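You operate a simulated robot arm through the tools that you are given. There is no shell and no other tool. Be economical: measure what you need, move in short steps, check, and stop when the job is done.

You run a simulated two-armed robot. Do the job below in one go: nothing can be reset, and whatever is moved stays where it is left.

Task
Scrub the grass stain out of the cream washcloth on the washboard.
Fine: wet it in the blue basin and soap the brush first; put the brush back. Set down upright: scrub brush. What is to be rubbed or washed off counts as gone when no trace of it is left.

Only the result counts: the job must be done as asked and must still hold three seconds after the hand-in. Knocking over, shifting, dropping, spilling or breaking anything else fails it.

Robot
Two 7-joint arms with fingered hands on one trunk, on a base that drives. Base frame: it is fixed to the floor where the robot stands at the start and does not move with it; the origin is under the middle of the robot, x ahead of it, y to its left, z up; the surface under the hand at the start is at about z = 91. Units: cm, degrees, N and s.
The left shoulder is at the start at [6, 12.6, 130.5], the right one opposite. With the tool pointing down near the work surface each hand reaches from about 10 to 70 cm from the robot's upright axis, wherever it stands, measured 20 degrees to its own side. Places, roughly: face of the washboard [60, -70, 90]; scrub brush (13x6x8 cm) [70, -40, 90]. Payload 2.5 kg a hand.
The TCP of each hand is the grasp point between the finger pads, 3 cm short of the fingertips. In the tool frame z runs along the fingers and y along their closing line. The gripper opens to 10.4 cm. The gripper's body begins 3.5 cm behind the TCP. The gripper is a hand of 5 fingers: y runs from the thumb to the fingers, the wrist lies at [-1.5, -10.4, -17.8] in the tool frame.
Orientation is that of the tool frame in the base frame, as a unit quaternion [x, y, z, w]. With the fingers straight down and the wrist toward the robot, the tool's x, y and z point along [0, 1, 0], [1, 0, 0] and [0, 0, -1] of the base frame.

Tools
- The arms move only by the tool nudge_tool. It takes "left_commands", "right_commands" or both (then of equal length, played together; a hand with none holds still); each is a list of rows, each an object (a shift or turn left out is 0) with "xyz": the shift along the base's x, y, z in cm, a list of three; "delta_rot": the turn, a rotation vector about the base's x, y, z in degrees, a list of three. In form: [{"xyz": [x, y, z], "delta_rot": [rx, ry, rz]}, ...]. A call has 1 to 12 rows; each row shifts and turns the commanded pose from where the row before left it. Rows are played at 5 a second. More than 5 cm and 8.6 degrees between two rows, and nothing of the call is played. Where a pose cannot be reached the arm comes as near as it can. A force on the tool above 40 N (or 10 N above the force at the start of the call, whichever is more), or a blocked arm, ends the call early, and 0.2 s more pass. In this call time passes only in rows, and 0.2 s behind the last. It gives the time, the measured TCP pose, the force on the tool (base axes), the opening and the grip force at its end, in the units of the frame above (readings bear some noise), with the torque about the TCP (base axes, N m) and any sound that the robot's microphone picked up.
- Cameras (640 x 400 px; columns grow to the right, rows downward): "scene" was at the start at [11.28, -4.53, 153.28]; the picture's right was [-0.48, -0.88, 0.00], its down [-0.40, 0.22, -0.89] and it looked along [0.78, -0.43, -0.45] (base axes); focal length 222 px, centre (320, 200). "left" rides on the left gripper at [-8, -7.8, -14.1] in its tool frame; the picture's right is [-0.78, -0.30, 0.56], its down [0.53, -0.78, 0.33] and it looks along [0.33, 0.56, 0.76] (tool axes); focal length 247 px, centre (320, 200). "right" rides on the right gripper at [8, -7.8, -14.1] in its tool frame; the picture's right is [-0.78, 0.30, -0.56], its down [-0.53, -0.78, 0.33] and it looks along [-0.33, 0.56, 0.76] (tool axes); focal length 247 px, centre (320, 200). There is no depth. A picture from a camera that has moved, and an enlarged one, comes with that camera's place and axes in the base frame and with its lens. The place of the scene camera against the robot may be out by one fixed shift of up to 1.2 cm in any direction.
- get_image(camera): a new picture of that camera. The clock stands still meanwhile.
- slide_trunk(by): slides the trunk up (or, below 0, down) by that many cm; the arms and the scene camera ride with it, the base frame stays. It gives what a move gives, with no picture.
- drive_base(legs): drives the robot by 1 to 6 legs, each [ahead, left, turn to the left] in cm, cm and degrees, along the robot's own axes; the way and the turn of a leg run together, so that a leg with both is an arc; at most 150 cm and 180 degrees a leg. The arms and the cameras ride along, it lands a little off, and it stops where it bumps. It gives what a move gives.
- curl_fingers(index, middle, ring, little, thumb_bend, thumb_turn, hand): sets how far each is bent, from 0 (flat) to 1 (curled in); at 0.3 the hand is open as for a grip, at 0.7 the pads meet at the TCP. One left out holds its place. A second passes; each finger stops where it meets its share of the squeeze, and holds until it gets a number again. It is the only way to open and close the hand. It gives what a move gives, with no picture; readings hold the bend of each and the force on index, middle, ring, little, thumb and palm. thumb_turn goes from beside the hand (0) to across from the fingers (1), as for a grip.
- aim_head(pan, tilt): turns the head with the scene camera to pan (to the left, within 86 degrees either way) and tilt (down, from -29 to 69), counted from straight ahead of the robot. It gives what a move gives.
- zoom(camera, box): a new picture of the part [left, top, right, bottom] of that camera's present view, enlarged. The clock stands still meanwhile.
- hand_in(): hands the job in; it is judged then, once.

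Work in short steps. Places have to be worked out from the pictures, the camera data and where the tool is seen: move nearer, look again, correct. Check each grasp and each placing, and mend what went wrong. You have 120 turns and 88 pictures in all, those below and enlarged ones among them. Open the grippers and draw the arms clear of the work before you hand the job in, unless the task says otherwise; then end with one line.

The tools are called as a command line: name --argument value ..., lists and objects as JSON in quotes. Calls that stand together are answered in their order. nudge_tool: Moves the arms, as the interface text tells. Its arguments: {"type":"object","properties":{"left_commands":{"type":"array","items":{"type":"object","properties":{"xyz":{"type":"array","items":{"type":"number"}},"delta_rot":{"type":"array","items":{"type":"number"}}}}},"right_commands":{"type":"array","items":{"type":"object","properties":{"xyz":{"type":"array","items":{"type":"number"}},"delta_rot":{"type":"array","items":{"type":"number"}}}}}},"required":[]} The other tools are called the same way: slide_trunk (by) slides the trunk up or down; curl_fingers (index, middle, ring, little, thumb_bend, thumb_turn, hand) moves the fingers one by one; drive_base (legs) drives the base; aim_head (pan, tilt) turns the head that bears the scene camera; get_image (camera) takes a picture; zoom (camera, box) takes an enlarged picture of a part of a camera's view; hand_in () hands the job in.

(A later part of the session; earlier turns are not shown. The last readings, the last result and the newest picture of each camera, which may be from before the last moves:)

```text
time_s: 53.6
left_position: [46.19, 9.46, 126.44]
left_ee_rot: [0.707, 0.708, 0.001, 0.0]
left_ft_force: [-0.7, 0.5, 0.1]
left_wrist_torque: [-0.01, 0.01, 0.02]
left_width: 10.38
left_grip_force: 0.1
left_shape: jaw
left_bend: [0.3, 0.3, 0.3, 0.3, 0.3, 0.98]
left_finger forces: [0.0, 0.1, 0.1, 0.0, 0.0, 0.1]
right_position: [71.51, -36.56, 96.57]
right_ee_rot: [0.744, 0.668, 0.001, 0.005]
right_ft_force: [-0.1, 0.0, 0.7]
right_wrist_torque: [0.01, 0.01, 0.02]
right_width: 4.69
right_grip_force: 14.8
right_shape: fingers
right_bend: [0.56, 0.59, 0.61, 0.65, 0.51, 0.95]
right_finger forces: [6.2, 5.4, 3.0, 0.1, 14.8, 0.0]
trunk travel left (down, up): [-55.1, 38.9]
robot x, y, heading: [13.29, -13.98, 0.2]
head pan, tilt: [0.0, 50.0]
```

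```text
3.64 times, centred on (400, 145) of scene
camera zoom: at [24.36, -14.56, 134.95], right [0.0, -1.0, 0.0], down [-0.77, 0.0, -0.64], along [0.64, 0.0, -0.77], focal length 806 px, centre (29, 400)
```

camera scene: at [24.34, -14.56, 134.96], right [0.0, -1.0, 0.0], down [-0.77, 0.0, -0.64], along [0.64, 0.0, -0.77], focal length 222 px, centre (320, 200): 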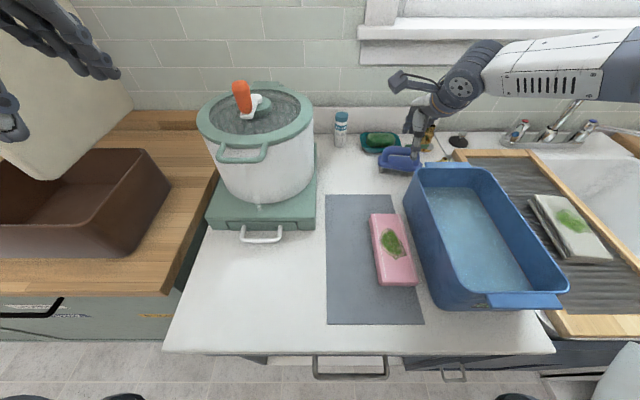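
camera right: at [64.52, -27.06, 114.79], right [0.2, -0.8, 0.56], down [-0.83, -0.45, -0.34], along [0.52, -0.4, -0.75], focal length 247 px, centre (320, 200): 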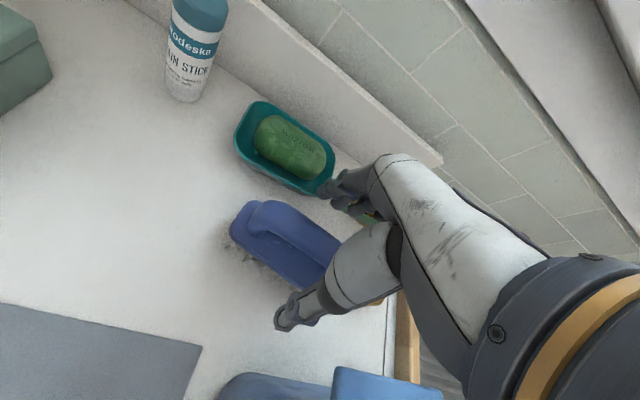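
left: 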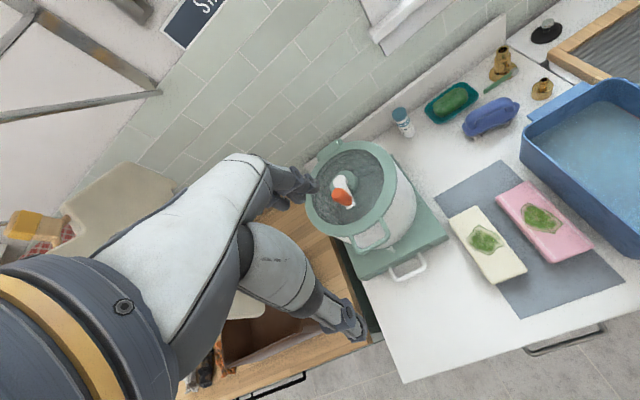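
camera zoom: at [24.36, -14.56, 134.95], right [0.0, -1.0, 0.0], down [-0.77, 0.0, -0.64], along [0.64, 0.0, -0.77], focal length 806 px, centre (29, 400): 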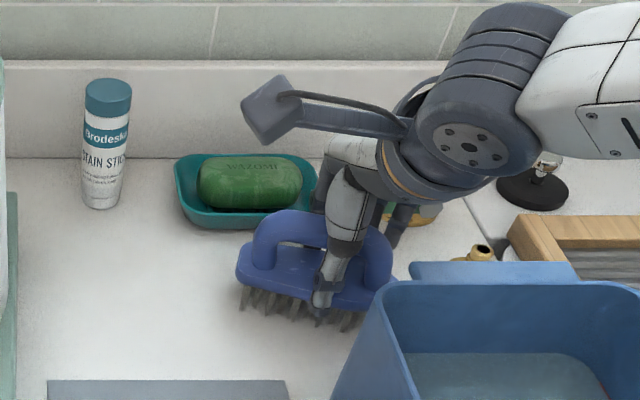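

It's gripped at 14.8 N, but the little finger ran to its target with no contact. I'll command a tighter bend for a firmer hold, then lift.

curl_fingers --hand "right" --index 0.8 --middle 0.8 --ring 0.8 --little 0.8 --thumb_bend 0.8

nudge_tool --right_commands '[{"xyz": [0, 0, 2]}, {"xyz": [0, 0, 3]}, {"xyz": [0, 0, 3]}, {"xyz": [0, 0, 0]}]'

zoom --camera "scene" --box '[330, 90, 470, 200]'

zoom --camera "right" --box '[180, 100, 460, 400]'

```text
time_s: 54.6
left_position: [46.22, 9.49, 126.46]
left_ee_rot: [0.706, 0.708, -0.001, 0.0]
left_ft_force: [-0.9, 0.0, 0.1]
left_wrist_torque: [0.01, 0.02, 0.0]
left_width: 10.38
left_grip_force: 0.0
left_shape: jaw
left_bend: [0.3, 0.3, 0.3, 0.3, 0.3, 0.98]
left_finger forces: [0.0, 0.1, 0.0, 0.0, 0.0, 0.0]
right_position: [71.58, -36.52, 96.61]
right_ee_rot: [0.744, 0.668, 0.001, 0.006]
right_ft_force: [0.5, -0.6, 0.7]
right_wrist_torque: [0.13, -0.04, 0.0]
right_width: 4.78
right_grip_force: 27.3
right_shape: fingers
right_bend: [0.71, 0.72, 0.72, 0.8, 0.46, 0.91]
right_finger forces: [11.2, 7.8, 7.5, 0.0, 27.3, 0.1]
trunk travel left (down, up): [-55.1, 38.9]
robot x, y, heading: [13.65, -14.54, 0.1]
head pan, tilt: [0.0, 50.0]
```

```text
time_s: 55.6
left_position: [46.15, 9.6, 126.46]
left_ee_rot: [0.707, 0.708, -0.001, 0.0]
left_ft_force: [-0.5, -0.7, 1.1]
left_wrist_torque: [0.0, 0.0, -0.01]
left_width: 10.37
left_grip_force: 0.0
left_shape: jaw
left_bend: [0.3, 0.3, 0.3, 0.3, 0.3, 0.98]
left_finger forces: [0.0, 0.1, 0.1, 0.0, 0.0, 0.0]
right_position: [71.63, -36.34, 104.86]
right_ee_rot: [0.744, 0.668, 0.0, 0.004]
right_ft_force: [-0.6, 1.1, -1.1]
right_wrist_torque: [-0.01, -0.03, -0.02]
right_width: 4.77
right_grip_force: 26.9
right_shape: fingers
right_bend: [0.72, 0.72, 0.72, 0.8, 0.46, 0.91]
right_finger forces: [9.9, 7.7, 8.4, 0.0, 27.2, 0.0]
trunk travel left (down, up): [-55.1, 38.9]
robot x, y, heading: [13.4, -14.58, -0.1]
head pan, tilt: [0.0, 50.0]
```

```text
3.64 times, centred on (400, 145) of scene
camera zoom: at [24.38, -14.57, 134.95], right [0.0, -1.0, 0.0], down [-0.77, 0.0, -0.64], along [0.64, 0.0, -0.77], focal length 806 px, centre (29, 400)
```

zoom: 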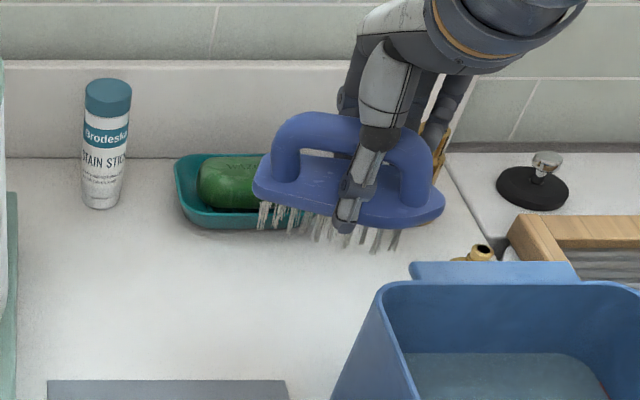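

```text
1.33 times, centred on (320, 250) of right
camera zoom: at [64.74, -27.46, 118.74], right [0.21, -0.8, 0.56], down [-0.83, -0.45, -0.34], along [0.52, -0.4, -0.75], focal length 329 px, centre (320, 133)
```

zoom: 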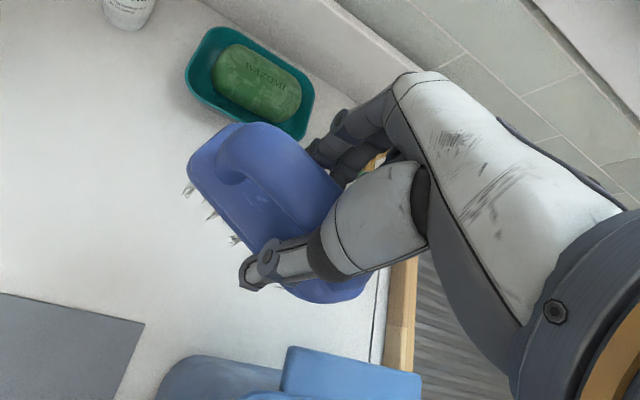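

The brush is held with its bristles about 5.6 cm below the TCP. The soap is near (82.5, -33.1), so I'll move over it.

nudge_tool --right_commands '[{"xyz": [2, 0.7, 1]}, {"xyz": [3, 1, 0]}, {"xyz": [3, 1, 0]}, {"xyz": [1.7, 0.5, 0]}, {"xyz": [0, 0, 0]}]'

zoom --camera "scene" --box '[330, 70, 470, 190]'

zoom --camera "right" --box '[180, 100, 460, 400]'

```text
time_s: 56.9
left_position: [46.26, 9.6, 126.54]
left_ee_rot: [0.706, 0.708, 0.0, 0.001]
left_ft_force: [-0.2, -0.6, -0.8]
left_wrist_torque: [0.0, -0.01, 0.02]
left_width: 10.37
left_grip_force: 0.1
left_shape: jaw
left_bend: [0.3, 0.3, 0.3, 0.3, 0.3, 0.98]
left_finger forces: [0.1, 0.0, 0.0, 0.0, 0.1, 0.1]
right_position: [75.84, -35.22, 105.7]
right_ee_rot: [0.745, 0.667, 0.001, 0.006]
right_ft_force: [0.8, -0.6, -1.6]
right_wrist_torque: [-0.03, -0.02, 0.03]
right_width: 4.76
right_grip_force: 26.3
right_shape: fingers
right_bend: [0.72, 0.72, 0.72, 0.8, 0.46, 0.91]
right_finger forces: [9.7, 7.8, 8.5, 0.0, 27.0, 0.0]
right hand out of reach, approached as far as the arm can: row 2, 3, 4
trunk travel left (down, up): [-55.1, 38.9]
robot x, y, heading: [13.43, -14.29, -0.2]
head pan, tilt: [0.0, 50.0]
```

```text
3.33 times, centred on (400, 130) of scene
camera zoom: at [24.37, -14.56, 134.95], right [0.0, -1.0, 0.0], down [-0.77, 0.0, -0.64], along [0.64, 0.0, -0.77], focal length 739 px, centre (53, 433)
```

zoom: 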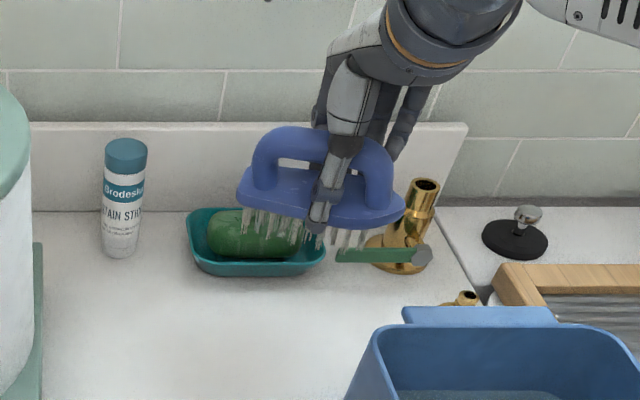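

```text
1.33 times, centred on (320, 250) of right
camera zoom: at [68.91, -26.35, 119.67], right [0.2, -0.8, 0.56], down [-0.83, -0.45, -0.34], along [0.52, -0.4, -0.75], focal length 329 px, centre (320, 133)
```

zoom: 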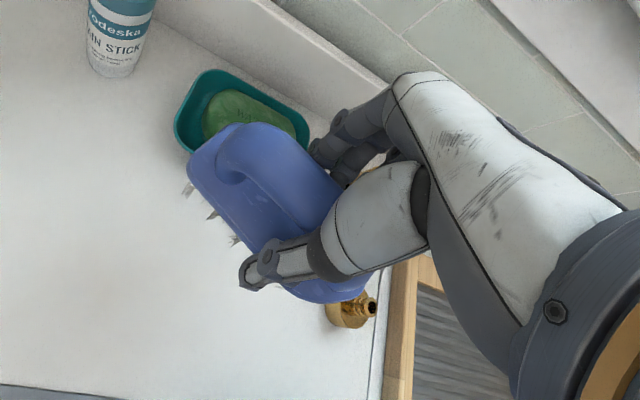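

The reach falls about 5 cm short. Tilting the hand 15° (fingers forward) moves the wrist back and the bristles forward, which should cover it.

nudge_tool --right_commands '[{"xyz": [0, 0, 0.5], "delta_rot": [0, -7.5, 0]}, {"xyz": [0, 0, 0], "delta_rot": [0, -7.5, 0]}, {"xyz": [2, 0.9, 0]}, {"xyz": [2, 0.9, 0]}, {"xyz": [0.6, 0, 0]}, {"xyz": [0, 0, 0]}]'

zoom --camera "scene" --box '[330, 70, 470, 190]'

```text
time_s: 58.2
left_position: [46.31, 9.49, 126.51]
left_ee_rot: [0.706, 0.708, 0.0, 0.0]
left_ft_force: [-0.3, -0.3, -0.2]
left_wrist_torque: [0.02, -0.03, -0.04]
left_width: 10.38
left_grip_force: 0.0
left_shape: jaw
left_bend: [0.3, 0.3, 0.3, 0.3, 0.3, 0.98]
left_finger forces: [0.0, 0.1, 0.1, 0.0, 0.0, 0.0]
right_position: [79.17, -34.01, 106.36]
right_ee_rot: [0.738, 0.661, 0.099, 0.092]
right_ft_force: [-0.2, 0.4, -1.8]
right_wrist_torque: [-0.05, -0.03, -0.01]
right_width: 4.72
right_grip_force: 26.1
right_shape: fingers
right_bend: [0.72, 0.72, 0.72, 0.8, 0.46, 0.91]
right_finger forces: [9.6, 7.7, 8.2, 0.0, 27.0, 0.1]
right hand out of reach, approached as far as the arm can: row 4, 5
trunk travel left (down, up): [-55.1, 38.9]
robot x, y, heading: [13.24, -14.65, 0.2]
head pan, tilt: [0.0, 50.0]
```

```text
3.33 times, centred on (400, 130) of scene
camera zoom: at [24.36, -14.57, 134.95], right [0.0, -1.0, 0.0], down [-0.77, 0.0, -0.64], along [0.64, 0.0, -0.77], focal length 739 px, centre (53, 433)
```

zoom: 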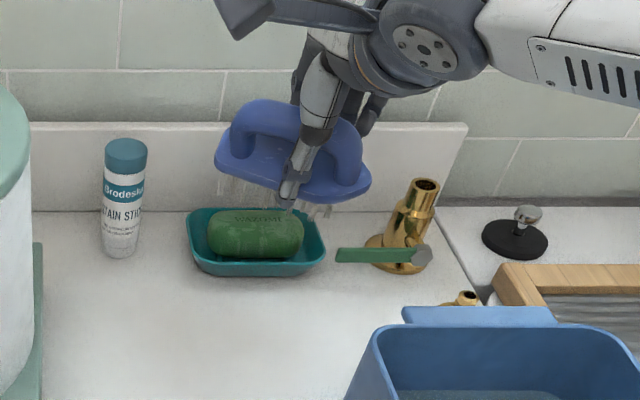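

The bristles are now over the near half of the soap. I'll lower in small steps to contact.

nudge_tool --right_commands '[{"xyz": [0.3, 0.3, -1.5]}, {"xyz": [0.3, 0.3, -1.5]}, {"xyz": [0, 0, -1]}, {"xyz": [0, 0, -0.7]}, {"xyz": [0, 0, 0]}]'

zoom --camera "scene" --box '[330, 70, 470, 190]'

```text
time_s: 59.5
left_position: [46.2, 9.48, 126.58]
left_ee_rot: [0.707, 0.707, 0.0, 0.0]
left_ft_force: [-0.1, -0.8, 0.3]
left_wrist_torque: [-0.02, 0.02, -0.02]
left_width: 10.36
left_grip_force: 0.1
left_shape: jaw
left_bend: [0.3, 0.3, 0.3, 0.3, 0.3, 0.98]
left_finger forces: [0.0, 0.0, 0.0, 0.0, 0.1, 0.0]
right_position: [78.29, -34.27, 102.04]
right_ee_rot: [0.738, 0.661, 0.099, 0.092]
right_ft_force: [-0.2, 0.6, -1.5]
right_wrist_torque: [0.0, 0.01, 0.01]
right_width: 4.74
right_grip_force: 26.3
right_shape: fingers
right_bend: [0.72, 0.72, 0.72, 0.8, 0.46, 0.91]
right_finger forces: [9.4, 7.8, 8.3, 0.0, 26.9, 0.1]
right hand out of reach, approached as far as the arm can: row 1, 2, 4
trunk travel left (down, up): [-55.1, 38.9]
robot x, y, heading: [13.26, -14.23, 0.3]
head pan, tilt: [0.0, 50.0]
```

```text
3.33 times, centred on (400, 130) of scene
camera zoom: at [24.37, -14.56, 134.95], right [0.0, -1.0, 0.0], down [-0.77, 0.0, -0.64], along [0.64, 0.0, -0.77], focal length 739 px, centre (53, 433)
```

zoom: 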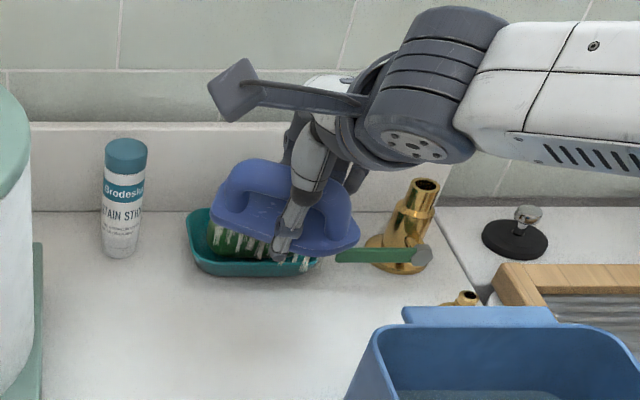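

Lowering pulls the hand back a little again. I'll shift y by +1.2 to stay off the brass piece, and drive 2 cm ahead.

nudge_tool --right_commands '[{"xyz": [-0.3, 0.8, 0.7]}, {"xyz": [0, 0.6, 0]}, {"xyz": [0, 0, 0]}]'

drive_base --legs '[[2, 0, 0]]'

zoom --camera "scene" --box '[330, 70, 470, 190]'

```text
time_s: 60.2
left_position: [46.12, 9.65, 126.53]
left_ee_rot: [0.707, 0.708, 0.001, 0.0]
left_ft_force: [-1.0, -0.2, -1.5]
left_wrist_torque: [-0.01, 0.02, 0.01]
left_width: 10.37
left_grip_force: 0.0
left_shape: jaw
left_bend: [0.3, 0.3, 0.3, 0.3, 0.3, 0.98]
left_finger forces: [0.0, 0.0, 0.1, 0.0, 0.0, 0.1]
right_position: [77.92, -32.93, 102.74]
right_ee_rot: [0.738, 0.661, 0.098, 0.092]
right_ft_force: [0.8, -0.4, -1.3]
right_wrist_torque: [0.0, 0.03, 0.01]
right_width: 4.73
right_grip_force: 26.5
right_shape: fingers
right_bend: [0.72, 0.72, 0.72, 0.8, 0.46, 0.91]
right_finger forces: [9.5, 7.8, 8.2, 0.0, 27.1, 0.0]
trunk travel left (down, up): [-55.1, 38.9]
robot x, y, heading: [13.47, -14.34, 0.5]
head pan, tilt: [0.0, 50.0]
```

```text
time_s: 61.0
left_position: [48.39, 9.61, 126.54]
left_ee_rot: [0.707, 0.708, 0.0, 0.0]
left_ft_force: [0.8, 0.3, -1.0]
left_wrist_torque: [0.03, 0.04, -0.01]
left_width: 10.35
left_grip_force: 0.0
left_shape: jaw
left_bend: [0.3, 0.3, 0.3, 0.3, 0.3, 0.98]
left_finger forces: [0.0, 0.0, 0.0, 0.0, 0.0, 0.1]
right_position: [79.83, -32.97, 102.81]
right_ee_rot: [0.738, 0.661, 0.098, 0.091]
right_ft_force: [0.4, -0.4, -1.0]
right_wrist_torque: [0.02, -0.04, 0.03]
right_width: 4.72
right_grip_force: 26.2
right_shape: fingers
right_bend: [0.72, 0.72, 0.72, 0.8, 0.46, 0.91]
right_finger forces: [9.5, 7.8, 8.2, 0.0, 27.0, 0.1]
trunk travel left (down, up): [-55.1, 38.9]
robot x, y, heading: [15.44, -14.24, 0.1]
head pan, tilt: [0.0, 50.0]
```

```text
3.33 times, centred on (400, 130) of scene
camera zoom: at [26.47, -14.56, 134.94], right [0.0, -1.0, 0.0], down [-0.77, 0.0, -0.64], along [0.64, 0.0, -0.77], focal length 739 px, centre (53, 433)
```

zoom: 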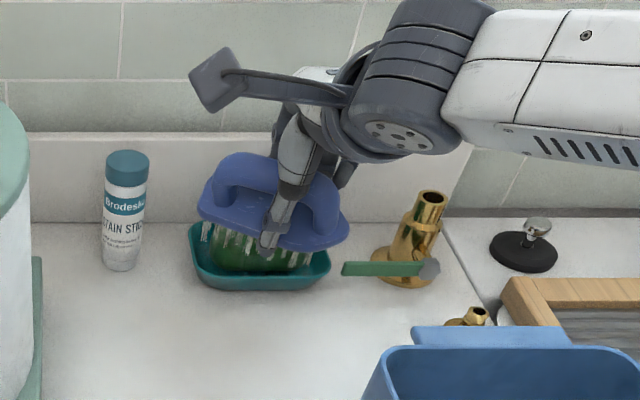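

The drive went fine and the bristles are over the soap at x ≈ 81. I'll slide the trunk down 1.5 cm, which keeps x fixed, and watch the force.

slide_trunk --by -1.5

```text
time_s: 61.7
left_position: [48.25, 9.43, 125.03]
left_ee_rot: [0.706, 0.708, 0.0, 0.0]
left_ft_force: [-0.5, 0.1, 0.0]
left_wrist_torque: [0.02, 0.02, -0.04]
left_width: 10.37
left_grip_force: 0.0
left_shape: jaw
left_bend: [0.3, 0.3, 0.3, 0.3, 0.3, 0.98]
left_finger forces: [0.0, 0.1, 0.0, 0.0, 0.0, 0.1]
right_position: [79.79, -33.1, 101.29]
right_ee_rot: [0.738, 0.661, 0.097, 0.092]
right_ft_force: [-0.3, 0.2, -1.3]
right_wrist_torque: [-0.01, 0.0, 0.0]
right_width: 4.74
right_grip_force: 26.5
right_shape: fingers
right_bend: [0.72, 0.72, 0.72, 0.8, 0.46, 0.91]
right_finger forces: [9.5, 7.8, 8.3, 0.0, 27.0, 0.0]
trunk travel left (down, up): [-53.6, 40.4]
robot x, y, heading: [15.31, -14.44, 0.4]
head pan, tilt: [0.0, 50.0]
```

No contact yet, so I'll go down another 0.8 cm.

slide_trunk --by -0.8

```text
time_s: 62.2
left_position: [48.22, 9.6, 124.19]
left_ee_rot: [0.706, 0.708, -0.001, 0.0]
left_ft_force: [0.3, -0.6, -0.4]
left_wrist_torque: [-0.01, 0.0, 0.0]
left_width: 10.39
left_grip_force: 0.2
left_shape: jaw
left_bend: [0.3, 0.3, 0.3, 0.3, 0.3, 0.98]
left_finger forces: [0.1, 0.1, 0.1, 0.0, 0.0, 0.0]
right_position: [79.81, -33.12, 100.6]
right_ee_rot: [0.738, 0.661, 0.098, 0.092]
right_ft_force: [-1.0, 0.1, -1.8]
right_wrist_torque: [-0.02, 0.0, -0.02]
right_width: 4.75
right_grip_force: 25.8
right_shape: fingers
right_bend: [0.72, 0.72, 0.72, 0.8, 0.46, 0.91]
right_finger forces: [9.5, 7.8, 8.2, 0.1, 27.0, 0.1]
trunk travel left (down, up): [-52.8, 41.2]
robot x, y, heading: [15.37, -14.41, 0.0]
head pan, tilt: [0.0, 50.0]
```

Still no contact. I'll lower 0.7 more and look.

slide_trunk --by -0.7

zoom --camera "scene" --box '[350, 80, 430, 150]'

```text
time_s: 62.8
left_position: [48.28, 9.47, 123.56]
left_ee_rot: [0.706, 0.708, 0.0, 0.0]
left_ft_force: [-0.4, -0.6, -0.5]
left_wrist_torque: [0.0, -0.01, 0.0]
left_width: 10.35
left_grip_force: 0.1
left_shape: jaw
left_bend: [0.3, 0.3, 0.3, 0.3, 0.3, 0.98]
left_finger forces: [0.0, 0.0, 0.0, 0.0, 0.0, 0.0]
right_position: [79.94, -33.08, 99.94]
right_ee_rot: [0.738, 0.662, 0.098, 0.092]
right_ft_force: [-0.2, -0.2, -1.0]
right_wrist_torque: [0.03, -0.01, 0.01]
right_width: 4.73
right_grip_force: 26.0
right_shape: fingers
right_bend: [0.72, 0.72, 0.72, 0.8, 0.46, 0.91]
right_finger forces: [9.6, 7.8, 8.2, 0.0, 27.1, 0.0]
trunk travel left (down, up): [-52.1, 41.9]
robot x, y, heading: [15.23, -14.82, 0.0]
head pan, tilt: [0.0, 50.0]
```

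```text
5.71 times, centred on (390, 115) of scene
camera zoom: at [26.36, -14.56, 131.95], right [0.0, -1.0, 0.0], down [-0.77, 0.0, -0.64], along [0.64, 0.0, -0.77], focal length 1267 px, centre (-80, 686)
```

zoom: 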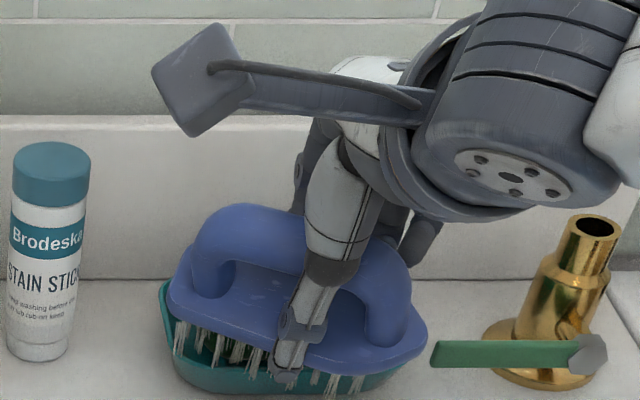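

The bristles are just above the soap, inside the dish outline. I'll lower 0.6 more.

slide_trunk --by -0.6

```text
time_s: 63.4
left_position: [48.2, 9.51, 122.87]
left_ee_rot: [0.706, 0.708, 0.0, 0.0]
left_ft_force: [0.2, 0.7, 0.3]
left_wrist_torque: [-0.01, -0.01, -0.01]
left_width: 10.39
left_grip_force: 0.1
left_shape: jaw
left_bend: [0.3, 0.3, 0.3, 0.3, 0.3, 0.98]
left_finger forces: [0.1, 0.0, 0.0, 0.0, 0.0, 0.0]
right_position: [79.93, -33.17, 99.44]
right_ee_rot: [0.738, 0.661, 0.099, 0.093]
right_ft_force: [-0.9, -0.8, 4.2]
right_wrist_torque: [0.11, -0.07, 0.02]
right_width: 4.73
right_grip_force: 27.2
right_shape: fingers
right_bend: [0.72, 0.72, 0.72, 0.8, 0.46, 0.91]
right_finger forces: [11.1, 8.2, 7.5, 0.0, 28.0, 0.0]
trunk travel left (down, up): [-51.5, 42.5]
robot x, y, heading: [15.35, -14.48, -0.1]
head pan, tilt: [0.0, 50.0]
```

There is contact at about 5.5 N. I'll rub with tiny strokes so the dish does not shift.

nudge_tool --right_commands '[{"xyz": [0, 0.4, 0]}, {"xyz": [0, -0.4, 0]}, {"xyz": [0, -0.4, 0]}, {"xyz": [0, 0.4, 0]}, {"xyz": [0, 0.4, 0]}, {"xyz": [0, -0.4, 0]}]'

zoom --camera "scene" --box '[350, 80, 430, 150]'

```text
time_s: 64.8
left_position: [48.25, 9.67, 123.08]
left_ee_rot: [0.707, 0.708, 0.0, 0.0]
left_ft_force: [-0.9, 0.6, -0.6]
left_wrist_torque: [0.0, 0.02, 0.01]
left_width: 10.4
left_grip_force: 0.1
left_shape: jaw
left_bend: [0.3, 0.3, 0.3, 0.3, 0.3, 0.98]
left_finger forces: [0.1, 0.0, 0.1, 0.1, 0.0, 0.0]
right_position: [79.84, -32.98, 99.23]
right_ee_rot: [0.738, 0.661, 0.098, 0.092]
right_ft_force: [-1.6, 1.1, 2.1]
right_wrist_torque: [0.09, -0.07, 0.02]
right_width: 4.72
right_grip_force: 26.4
right_shape: fingers
right_bend: [0.72, 0.72, 0.72, 0.8, 0.46, 0.91]
right_finger forces: [10.1, 7.9, 7.7, 0.0, 27.5, 0.0]
trunk travel left (down, up): [-51.5, 42.5]
robot x, y, heading: [15.01, -14.66, 0.1]
head pan, tilt: [0.0, 50.0]
```

```text
5.71 times, centred on (390, 115) of scene
camera zoom: at [26.33, -14.54, 131.35], right [0.0, -1.0, 0.0], down [-0.77, 0.0, -0.64], along [0.64, 0.0, -0.77], focal length 1267 px, centre (-80, 686)
```

zoom: 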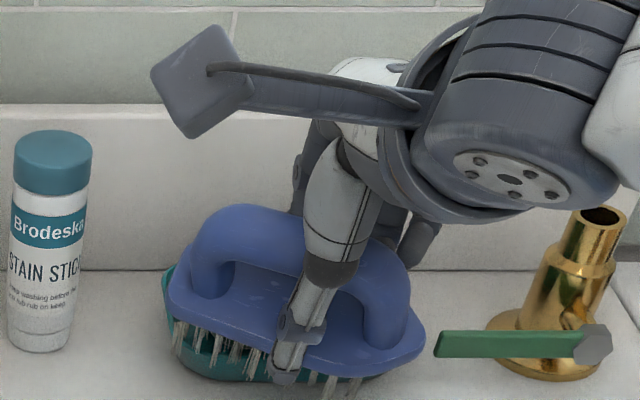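

The near bristles may be resting on the dish rim rather than the soap. I'll raise 1.2 cm and move ahead 1.8 cm to centre over the soap.

slide_trunk --by 1.2

drive_base --legs '[[1.8, 0, 0]]'

zoom --camera "right" --box '[140, 20, 420, 300]'

```text
time_s: 65.3
left_position: [48.4, 9.57, 124.11]
left_ee_rot: [0.706, 0.708, -0.001, 0.0]
left_ft_force: [-0.3, 1.1, 1.2]
left_wrist_torque: [-0.01, 0.02, 0.0]
left_width: 10.39
left_grip_force: 0.0
left_shape: jaw
left_bend: [0.3, 0.3, 0.3, 0.3, 0.3, 0.98]
left_finger forces: [0.0, 0.0, 0.0, 0.1, 0.0, 0.0]
right_position: [79.9, -33.08, 100.38]
right_ee_rot: [0.738, 0.661, 0.098, 0.092]
right_ft_force: [-0.3, -0.2, -1.2]
right_wrist_torque: [-0.03, -0.03, -0.04]
right_width: 4.77
right_grip_force: 25.9
right_shape: fingers
right_bend: [0.72, 0.72, 0.72, 0.8, 0.46, 0.91]
right_finger forces: [9.3, 7.6, 8.4, 0.0, 26.8, 0.0]
trunk travel left (down, up): [-52.7, 41.3]
robot x, y, heading: [15.24, -14.35, -0.0]
head pan, tilt: [0.0, 50.0]
```

```text
time_s: 66.1
left_position: [50.18, 9.59, 124.05]
left_ee_rot: [0.707, 0.707, -0.001, 0.0]
left_ft_force: [0.1, 0.1, 0.1]
left_wrist_torque: [0.03, 0.06, 0.01]
left_width: 10.38
left_grip_force: 0.0
left_shape: jaw
left_bend: [0.3, 0.3, 0.3, 0.3, 0.3, 0.98]
left_finger forces: [0.0, 0.0, 0.1, 0.1, 0.0, 0.1]
right_position: [81.71, -33.17, 100.43]
right_ee_rot: [0.738, 0.661, 0.099, 0.092]
right_ft_force: [-0.1, -0.2, -1.9]
right_wrist_torque: [-0.06, 0.01, 0.02]
right_width: 4.75
right_grip_force: 25.7
right_shape: fingers
right_bend: [0.72, 0.72, 0.72, 0.8, 0.46, 0.91]
right_finger forces: [9.3, 7.6, 8.3, 0.0, 26.7, 0.0]
trunk travel left (down, up): [-52.7, 41.3]
robot x, y, heading: [17.32, -14.74, 0.1]
head pan, tilt: [0.0, 50.0]
```

```text
1.43 times, centred on (280, 160) of right
camera zoom: at [71.43, -24.16, 112.04], right [0.05, -0.8, 0.6], down [-0.71, -0.45, -0.54], along [0.7, -0.4, -0.59], focal length 353 px, centre (377, 257)
```

zoom: 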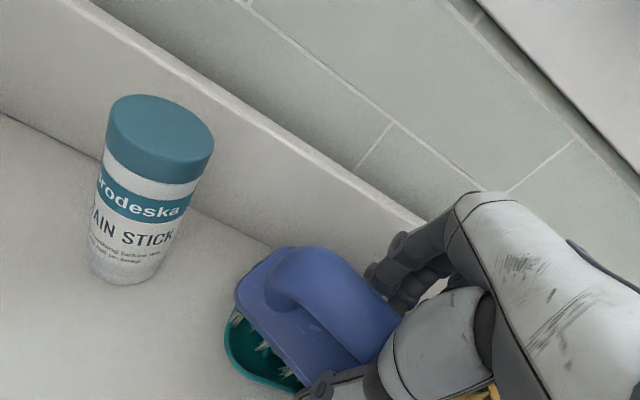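

The bristles are now inside the dish outline. I'll lower in small steps.

slide_trunk --by -1.2

```text
time_s: 66.7
left_position: [49.99, 9.62, 122.95]
left_ee_rot: [0.706, 0.708, 0.001, 0.001]
left_ft_force: [-0.1, 0.2, -0.2]
left_wrist_torque: [0.01, -0.01, -0.01]
left_width: 10.37
left_grip_force: 0.0
left_shape: jaw
left_bend: [0.3, 0.3, 0.3, 0.3, 0.3, 0.98]
left_finger forces: [0.0, 0.0, 0.1, 0.0, 0.0, 0.0]
right_position: [81.71, -33.04, 99.73]
right_ee_rot: [0.737, 0.661, 0.102, 0.095]
right_ft_force: [-2.1, -1.0, 14.8]
right_wrist_torque: [0.08, 0.02, 0.03]
right_width: 4.75
right_grip_force: 30.1
right_shape: fingers
right_bend: [0.72, 0.72, 0.73, 0.8, 0.46, 0.91]
right_finger forces: [12.0, 9.2, 9.3, 0.1, 29.7, 0.0]
trunk travel left (down, up): [-51.5, 42.5]
robot x, y, heading: [17.29, -14.54, 0.1]
head pan, tilt: [0.0, 50.0]
```

That is solid contact on the soap at 15 N. I'll ease slightly, rub with small strokes and lift.

nudge_tool --right_commands '[{"xyz": [0, 0, 0.3]}, {"xyz": [0, 0.5, 0]}, {"xyz": [0, -0.5, 0]}, {"xyz": [0, -0.5, 0]}, {"xyz": [0, 0.5, 0]}, {"xyz": [0, 0.5, 0]}, {"xyz": [0, -0.5, 0]}, {"xyz": [-0.3, 0, 0]}, {"xyz": [0.3, 0, 0]}]'

slide_trunk --by 8

zoom --camera "scene" --box '[330, 70, 470, 190]'

```text
time_s: 68.7
left_position: [49.91, 9.6, 122.97]
left_ee_rot: [0.706, 0.708, 0.001, 0.001]
left_ft_force: [0.1, 0.0, 0.4]
left_wrist_torque: [-0.02, -0.01, 0.01]
left_width: 10.39
left_grip_force: 0.0
left_shape: jaw
left_bend: [0.3, 0.3, 0.3, 0.3, 0.3, 0.98]
left_finger forces: [0.0, 0.0, 0.0, 0.0, 0.0, 0.0]
right_position: [81.53, -33.03, 99.44]
right_ee_rot: [0.738, 0.661, 0.098, 0.091]
right_ft_force: [-1.8, -0.5, 0.7]
right_wrist_torque: [0.07, 0.08, 0.05]
right_width: 4.75
right_grip_force: 26.4
right_shape: fingers
right_bend: [0.72, 0.72, 0.73, 0.8, 0.46, 0.91]
right_finger forces: [9.7, 7.8, 7.5, 0.1, 27.0, 0.1]
trunk travel left (down, up): [-51.5, 42.5]
robot x, y, heading: [17.0, -14.53, 0.6]
head pan, tilt: [0.0, 50.0]
```

```text
time_s: 69.9
left_position: [49.92, 9.66, 130.98]
left_ee_rot: [0.707, 0.708, 0.0, 0.0]
left_ft_force: [0.0, -0.6, -0.1]
left_wrist_torque: [-0.01, -0.02, 0.0]
left_width: 10.36
left_grip_force: 0.0
left_shape: jaw
left_bend: [0.3, 0.3, 0.3, 0.3, 0.3, 0.98]
left_finger forces: [0.1, 0.0, 0.1, 0.1, 0.0, 0.0]
right_position: [81.74, -33.07, 107.59]
right_ee_rot: [0.738, 0.661, 0.098, 0.093]
right_ft_force: [0.4, -0.8, -0.9]
right_wrist_torque: [0.02, -0.06, 0.01]
right_width: 4.75
right_grip_force: 25.6
right_shape: fingers
right_bend: [0.72, 0.72, 0.73, 0.8, 0.46, 0.91]
right_finger forces: [9.3, 7.8, 8.1, 0.0, 26.6, 0.1]
trunk travel left (down, up): [-59.5, 34.5]
robot x, y, heading: [17.18, -14.55, 0.0]
head pan, tilt: [0.0, 50.0]
```

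```text
3.33 times, centred on (400, 130) of scene
camera zoom: at [28.18, -14.56, 139.35], right [0.0, -1.0, 0.0], down [-0.77, 0.0, -0.64], along [0.64, 0.0, -0.77], focal length 739 px, centre (53, 433)
```

zoom: 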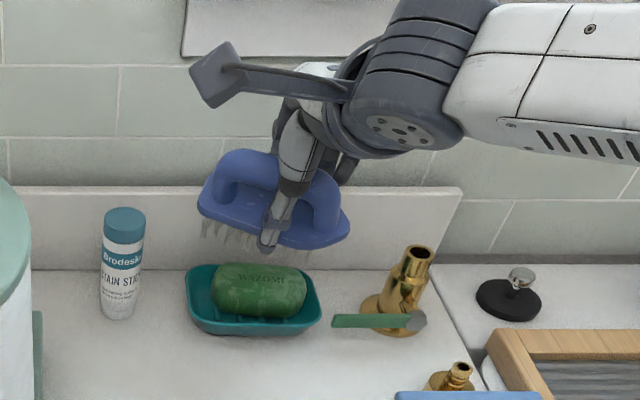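

The soap and dish are in place. I'll check the bristles for suds.

zoom --camera "scene" --box '[365, 95, 415, 135]'

```text
10.00 times, centred on (390, 115) of scene
camera zoom: at [28.18, -14.56, 139.35], right [0.0, -1.0, 0.0], down [-0.77, 0.0, -0.64], along [0.64, 0.0, -0.77], focal length 2217 px, centre (-380, 1050)
```

zoom: 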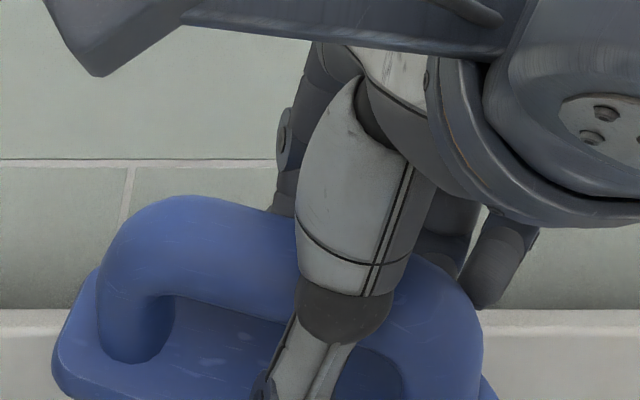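

That view doesn't show the bristles, but the contact was firm. I'll raise, untilt and retract the brush, then drive back and right to the board.

nudge_tool --right_commands '[{"xyz": [-1, 0, 4]}, {"xyz": [-2, 0, 4]}, {"xyz": [-3, 0, 1], "delta_rot": [0, 7.5, 0]}, {"xyz": [-3, 0, 0], "delta_rot": [0, 7.5, 0]}, {"xyz": [-4, 0, 0]}, {"xyz": [-4, 0, 0]}, {"xyz": [0, 0, 0]}]'

drive_base --legs '[[-5, 0, 0], [0, -30, 0]]'

get_image --camera "scene"

```text
time_s: 71.5
left_position: [50.03, 9.58, 130.98]
left_ee_rot: [0.707, 0.708, -0.001, 0.0]
left_ft_force: [0.3, -0.4, -0.3]
left_wrist_torque: [0.01, -0.01, 0.01]
left_width: 10.37
left_grip_force: 0.0
left_shape: jaw
left_bend: [0.3, 0.3, 0.3, 0.3, 0.3, 0.98]
left_finger forces: [0.0, 0.0, 0.0, 0.1, 0.0, 0.0]
right_position: [64.67, -33.03, 116.44]
right_ee_rot: [0.745, 0.667, 0.001, 0.005]
right_ft_force: [-0.6, -0.1, -1.7]
right_wrist_torque: [-0.03, -0.03, -0.02]
right_width: 4.72
right_grip_force: 24.8
right_shape: fingers
right_bend: [0.72, 0.72, 0.73, 0.8, 0.46, 0.91]
right_finger forces: [9.1, 7.8, 7.7, 0.0, 25.6, 0.0]
trunk travel left (down, up): [-59.5, 34.5]
robot x, y, heading: [17.01, -14.23, 0.3]
head pan, tilt: [0.0, 50.0]
```

```text
time_s: 74.1
left_position: [45.19, -20.9, 130.97]
left_ee_rot: [0.708, 0.707, -0.001, 0.0]
left_ft_force: [-0.2, 0.1, -0.9]
left_wrist_torque: [0.0, 0.01, 0.01]
left_width: 10.36
left_grip_force: 0.1
left_shape: jaw
left_bend: [0.3, 0.3, 0.3, 0.3, 0.3, 0.98]
left_finger forces: [0.1, 0.0, 0.1, 0.1, 0.0, 0.1]
right_position: [59.64, -63.4, 116.53]
right_ee_rot: [0.745, 0.667, 0.001, 0.005]
right_ft_force: [0.0, 0.3, -0.9]
right_wrist_torque: [0.01, -0.02, 0.0]
right_width: 4.76
right_grip_force: 25.5
right_shape: fingers
right_bend: [0.72, 0.72, 0.73, 0.8, 0.46, 0.91]
right_finger forces: [9.0, 7.8, 7.7, 0.0, 25.6, 0.1]
trunk travel left (down, up): [-59.5, 34.5]
robot x, y, heading: [12.65, -44.63, -0.0]
head pan, tilt: [0.0, 50.0]
```

```text
20 pictures are left
camera scene: at [23.19, -44.91, 139.35], right [0.0, -1.0, 0.0], down [-0.77, 0.0, -0.64], along [0.64, 0.0, -0.77], focal length 222 px, centre (320, 200)
```

scene: 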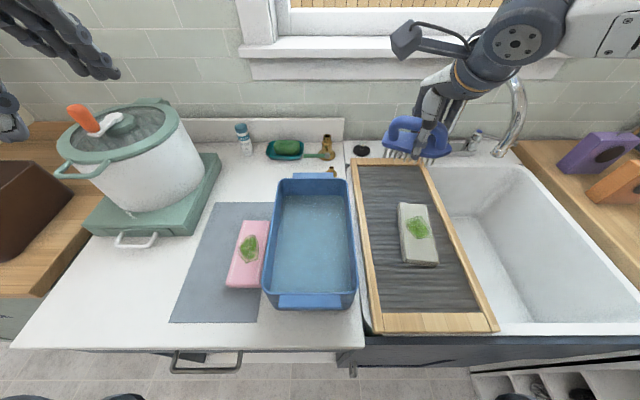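

The stain is at about (51.8, -68.2). I'll move the brush above it and lower to z ≈ 103.

nudge_tool --right_commands '[{"xyz": [-3.5, -2, 0]}, {"xyz": [-3.5, -2, 0]}, {"xyz": [-0.6, -0.8, -3]}, {"xyz": [0, 0, -4]}, {"xyz": [0, 0, -3.5]}, {"xyz": [0, 0, -2]}, {"xyz": [0, 0, 0]}]'

zoom --camera "scene" --box '[340, 150, 500, 290]'

```text
time_s: 75.7
left_position: [45.1, -20.86, 130.86]
left_ee_rot: [0.708, 0.707, 0.0, -0.001]
left_ft_force: [-0.9, -0.5, -0.5]
left_wrist_torque: [0.0, 0.01, 0.0]
left_width: 10.39
left_grip_force: 0.0
left_shape: jaw
left_bend: [0.3, 0.3, 0.3, 0.3, 0.3, 0.98]
left_finger forces: [0.0, 0.0, 0.1, 0.0, 0.0, 0.1]
right_position: [52.08, -68.31, 103.91]
right_ee_rot: [0.746, 0.666, 0.002, 0.006]
right_ft_force: [0.6, 1.1, -0.8]
right_wrist_torque: [-0.02, -0.04, -0.04]
right_width: 4.72
right_grip_force: 24.7
right_shape: fingers
right_bend: [0.72, 0.72, 0.73, 0.8, 0.46, 0.91]
right_finger forces: [8.5, 7.7, 7.5, 0.0, 24.8, 0.1]
trunk travel left (down, up): [-59.5, 34.5]
robot x, y, heading: [12.41, -44.92, -0.0]
head pan, tilt: [0.0, 50.0]
```

```text
2.86 times, centred on (420, 220) of scene
camera zoom: at [23.17, -44.85, 139.35], right [0.0, -1.0, 0.0], down [-0.77, 0.0, -0.64], along [0.64, 0.0, -0.77], focal length 633 px, centre (34, 143)
```

zoom: 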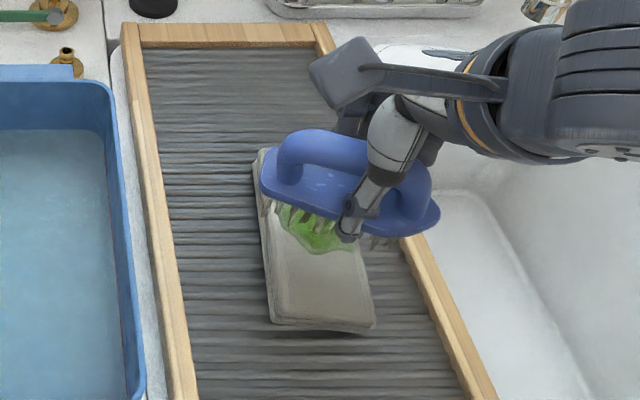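

The brush is over the stain. I'll lower until it touches lightly.

nudge_tool --right_commands '[{"xyz": [0, 0, -1]}, {"xyz": [0, 0, -0.8]}, {"xyz": [0, 0, -0.6]}, {"xyz": [0, 0, 0]}]'

```text
time_s: 76.7
left_position: [45.18, -20.81, 130.94]
left_ee_rot: [0.708, 0.707, 0.0, 0.0]
left_ft_force: [0.2, -0.8, 0.4]
left_wrist_torque: [-0.03, 0.0, 0.02]
left_width: 10.38
left_grip_force: 0.0
left_shape: jaw
left_bend: [0.3, 0.3, 0.3, 0.3, 0.3, 0.98]
left_finger forces: [0.0, 0.0, 0.1, 0.0, 0.0, 0.0]
right_position: [52.12, -68.25, 101.64]
right_ee_rot: [0.746, 0.666, 0.001, 0.005]
right_ft_force: [0.5, 0.3, -0.2]
right_wrist_torque: [-0.01, -0.02, 0.0]
right_width: 4.75
right_grip_force: 24.0
right_shape: fingers
right_bend: [0.72, 0.72, 0.73, 0.8, 0.46, 0.91]
right_finger forces: [8.6, 7.8, 7.5, 0.0, 24.7, 0.0]
trunk travel left (down, up): [-59.5, 34.5]
robot x, y, heading: [12.08, -45.07, -0.2]
head pan, tilt: [0.0, 50.0]
```

No contact yet, so I'll go lower.

nudge_tool --right_commands '[{"xyz": [0, 0, -0.5]}, {"xyz": [0, 0, -0.4]}, {"xyz": [0, 0, -0.4]}, {"xyz": [0, 0, 0]}]'

```text
time_s: 77.7
left_position: [45.07, -20.74, 131.13]
left_ee_rot: [0.708, 0.706, 0.0, 0.001]
left_ft_force: [0.2, 0.3, -0.2]
left_wrist_torque: [-0.02, 0.02, -0.01]
left_width: 10.39
left_grip_force: 0.0
left_shape: jaw
left_bend: [0.3, 0.3, 0.3, 0.3, 0.3, 0.98]
left_finger forces: [0.0, 0.1, 0.1, 0.1, 0.0, 0.0]
right_position: [52.22, -68.32, 100.7]
right_ee_rot: [0.746, 0.665, 0.004, 0.009]
right_ft_force: [2.6, -7.4, 27.2]
right_wrist_torque: [0.32, 0.84, 0.11]
right_width: 4.79
right_grip_force: 28.5
right_shape: fingers
right_bend: [0.72, 0.73, 0.73, 0.8, 0.46, 0.92]
right_finger forces: [10.8, 9.1, 9.3, 0.0, 27.7, 0.0]
trunk travel left (down, up): [-59.5, 34.5]
robot x, y, heading: [12.02, -44.63, 0.0]
head pan, tilt: [0.0, 50.0]
```

Contact is 27 N, which is too hard. I'll ease by 0.4 cm and scrub with back-and-forth strokes of 1.5–2 cm.

nudge_tool --right_commands '[{"xyz": [0, 0, 0.4]}, {"xyz": [1.5, 0, 0]}, {"xyz": [-1.5, 0, 0]}, {"xyz": [-1.5, 0, 0]}, {"xyz": [1.5, 0, 0]}, {"xyz": [1.5, 0, 0]}, {"xyz": [-1.5, 0, 0]}, {"xyz": [-1.5, 0, 0]}, {"xyz": [1.5, 0, 0]}]'

zoom --camera "scene" --box '[340, 150, 500, 290]'

```text
time_s: 79.7
left_position: [45.2, -20.87, 130.92]
left_ee_rot: [0.708, 0.706, 0.0, 0.0]
left_ft_force: [0.7, 0.3, -0.5]
left_wrist_torque: [-0.02, 0.02, -0.02]
left_width: 10.38
left_grip_force: 0.1
left_shape: jaw
left_bend: [0.3, 0.3, 0.3, 0.3, 0.3, 0.98]
left_finger forces: [0.0, 0.1, 0.0, 0.0, 0.0, 0.1]
right_position: [51.91, -68.14, 100.72]
right_ee_rot: [0.745, 0.667, 0.001, 0.004]
right_ft_force: [-4.1, 0.2, 6.6]
right_wrist_torque: [0.24, 0.4, 0.12]
right_width: 4.75
right_grip_force: 24.9
right_shape: fingers
right_bend: [0.72, 0.73, 0.73, 0.8, 0.45, 0.92]
right_finger forces: [8.0, 7.2, 7.5, 0.1, 27.6, 0.0]
trunk travel left (down, up): [-59.5, 34.5]
robot x, y, heading: [12.29, -44.39, -0.0]
head pan, tilt: [0.0, 50.0]
```

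```text
2.86 times, centred on (420, 220) of scene
camera zoom: at [23.12, -44.81, 139.36], right [0.0, -1.0, 0.0], down [-0.77, 0.0, -0.64], along [0.64, 0.0, -0.77], focal length 633 px, centre (34, 143)
```

zoom: 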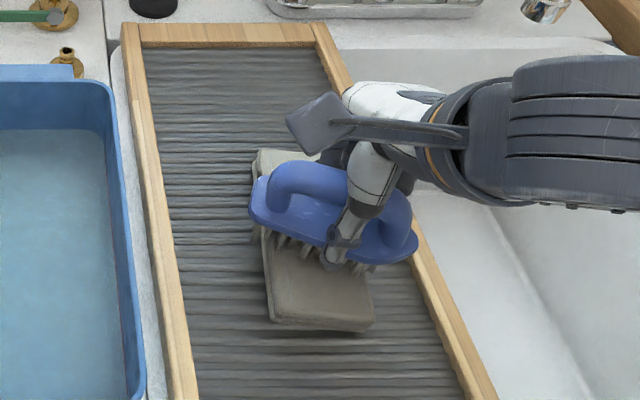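

The force is a steady 7 N and the cloth has not moved. I'll do another round of strokes.

nudge_tool --right_commands '[{"xyz": [2, 0.5, 0]}, {"xyz": [-2, 0, 0]}, {"xyz": [-2, 0, 0]}, {"xyz": [2, 0, 0]}, {"xyz": [2, -1, 0]}, {"xyz": [-2, 0, 0]}, {"xyz": [-2, 0, 0]}, {"xyz": [2, 0, 0]}, {"xyz": [2, 0, 0]}, {"xyz": [-2, 0.5, 0]}, {"xyz": [-2, 0, 0]}, {"xyz": [2, 0, 0]}]'

nudge_tool --right_commands '[{"xyz": [0, 0, 2]}, {"xyz": [1, 0, 4]}, {"xyz": [3, 0, 3.5]}, {"xyz": [4, 0, 2]}, {"xyz": [4, 0, 0]}, {"xyz": [0, 0, 0]}]'

zoom --camera "scene" --box '[340, 150, 500, 290]'

```text
time_s: 82.3
left_position: [45.15, -20.87, 130.95]
left_ee_rot: [0.708, 0.706, 0.0, -0.001]
left_ft_force: [-0.6, 0.2, -0.7]
left_wrist_torque: [0.01, -0.05, 0.04]
left_width: 10.37
left_grip_force: 0.1
left_shape: jaw
left_bend: [0.3, 0.3, 0.3, 0.3, 0.3, 0.98]
left_finger forces: [0.0, 0.0, 0.0, 0.1, 0.0, 0.1]
right_position: [51.78, -68.21, 100.67]
right_ee_rot: [0.745, 0.667, 0.001, 0.005]
right_ft_force: [-2.8, -0.7, 3.1]
right_wrist_torque: [0.09, 0.16, 0.11]
right_width: 4.78
right_grip_force: 24.5
right_shape: fingers
right_bend: [0.72, 0.73, 0.73, 0.8, 0.44, 0.92]
right_finger forces: [8.0, 7.8, 7.7, 0.0, 26.1, 0.0]
trunk travel left (down, up): [-59.5, 34.5]
robot x, y, heading: [12.31, -44.97, -0.3]
head pan, tilt: [0.0, 50.0]
```

```text
time_s: 83.7
left_position: [45.16, -20.74, 130.85]
left_ee_rot: [0.708, 0.707, 0.0, 0.0]
left_ft_force: [-0.3, 0.0, -0.2]
left_wrist_torque: [0.02, 0.02, -0.04]
left_width: 10.4
left_grip_force: 0.0
left_shape: jaw
left_bend: [0.3, 0.3, 0.3, 0.3, 0.3, 0.98]
left_finger forces: [0.0, 0.0, 0.0, 0.0, 0.0, 0.0]
right_position: [64.1, -68.24, 112.13]
right_ee_rot: [0.746, 0.666, 0.001, 0.005]
right_ft_force: [0.1, -0.4, -1.7]
right_wrist_torque: [0.0, 0.0, -0.02]
right_width: 4.73
right_grip_force: 24.7
right_shape: fingers
right_bend: [0.72, 0.73, 0.73, 0.8, 0.44, 0.92]
right_finger forces: [8.5, 8.0, 7.8, 0.0, 24.6, 0.0]
trunk travel left (down, up): [-59.5, 34.5]
robot x, y, heading: [12.37, -44.41, -0.0]
head pan, tilt: [0.0, 50.0]
```

```text
2.86 times, centred on (420, 220) of scene
camera zoom: at [23.15, -44.86, 139.36], right [0.0, -1.0, 0.0], down [-0.77, 0.0, -0.64], along [0.64, 0.0, -0.77], focal length 633 px, centre (34, 143)
```

zoom: 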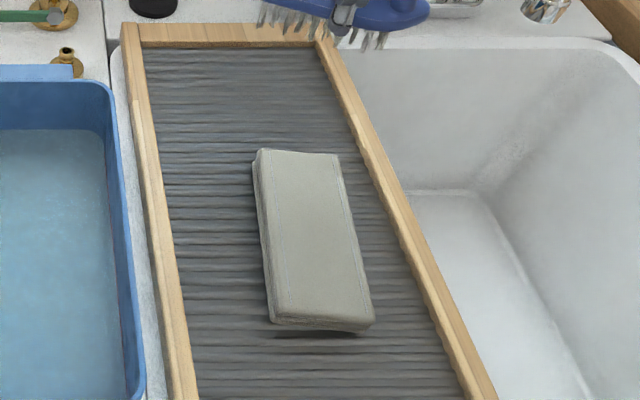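

The stain looks gone. I'll zoom closer to be sure no trace is left.

zoom --camera "scene" --box '[395, 195, 445, 240]'

```text
8.89 times, centred on (420, 218) of scene
camera zoom: at [23.15, -44.86, 139.36], right [0.0, -1.0, 0.0], down [-0.77, 0.0, -0.64], along [0.64, 0.0, -0.77], focal length 1970 px, centre (-569, 44)
```

zoom: 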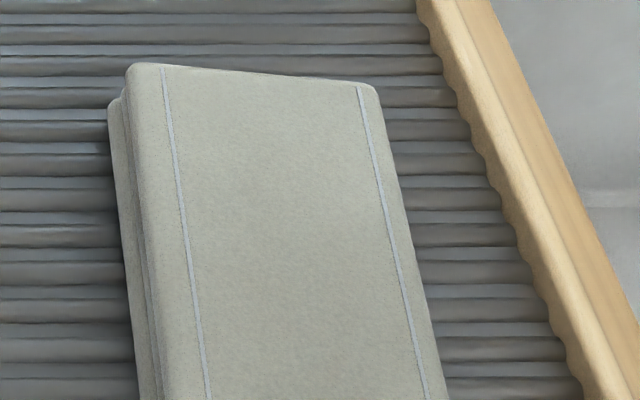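

The cloth is clean. Now I'll return the brush: drive left 30 cm with the brush high, then lower the trunk to the height used for the grasp.

drive_base --legs '[[0, 30, 0], [1.2, 0, 0]]'

slide_trunk --by -4.4

get_image --camera "scene"

```text
time_s: 86.1
left_position: [46.64, 8.91, 130.9]
left_ee_rot: [0.708, 0.706, 0.0, 0.001]
left_ft_force: [0.2, -0.3, 0.5]
left_wrist_torque: [-0.01, 0.01, 0.01]
left_width: 10.39
left_grip_force: 0.1
left_shape: jaw
left_bend: [0.3, 0.3, 0.3, 0.3, 0.3, 0.98]
left_finger forces: [0.0, 0.0, 0.1, 0.0, 0.0, 0.0]
right_position: [65.47, -38.73, 112.03]
right_ee_rot: [0.746, 0.666, 0.001, 0.006]
right_ft_force: [0.1, 0.3, -1.0]
right_wrist_torque: [-0.05, -0.02, 0.03]
right_width: 4.73
right_grip_force: 25.0
right_shape: fingers
right_bend: [0.72, 0.73, 0.73, 0.8, 0.44, 0.92]
right_finger forces: [8.5, 8.0, 7.8, 0.1, 24.5, 0.1]
trunk travel left (down, up): [-59.5, 34.5]
robot x, y, heading: [13.85, -14.81, -0.2]
head pan, tilt: [0.0, 50.0]
```

```text
time_s: 86.9
left_position: [46.58, 8.81, 126.56]
left_ee_rot: [0.709, 0.706, 0.0, 0.0]
left_ft_force: [0.2, 1.5, 0.7]
left_wrist_torque: [0.0, -0.04, -0.02]
left_width: 10.37
left_grip_force: 0.0
left_shape: jaw
left_bend: [0.3, 0.3, 0.3, 0.3, 0.3, 0.98]
left_finger forces: [0.0, 0.0, 0.1, 0.0, 0.0, 0.0]
right_position: [65.51, -38.84, 107.73]
right_ee_rot: [0.747, 0.665, 0.002, 0.005]
right_ft_force: [0.6, 0.0, -0.6]
right_wrist_torque: [-0.06, -0.02, -0.02]
right_width: 4.75
right_grip_force: 24.2
right_shape: fingers
right_bend: [0.72, 0.73, 0.73, 0.8, 0.44, 0.92]
right_finger forces: [8.5, 8.0, 7.9, 0.1, 24.6, 0.1]
trunk travel left (down, up): [-55.1, 38.9]
robot x, y, heading: [13.59, -14.89, -0.2]
head pan, tilt: [0.0, 50.0]
```

```text
15 pictures are left
camera scene: at [24.48, -15.15, 134.95], right [0.0, -1.0, 0.0], down [-0.77, 0.0, -0.64], along [0.64, 0.0, -0.77], focal length 222 px, centre (320, 200)
```

scene: 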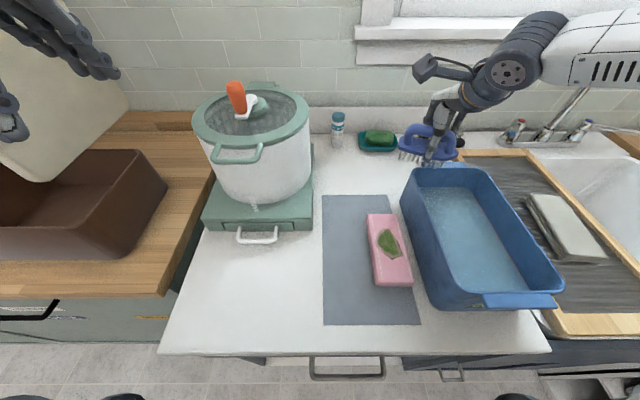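

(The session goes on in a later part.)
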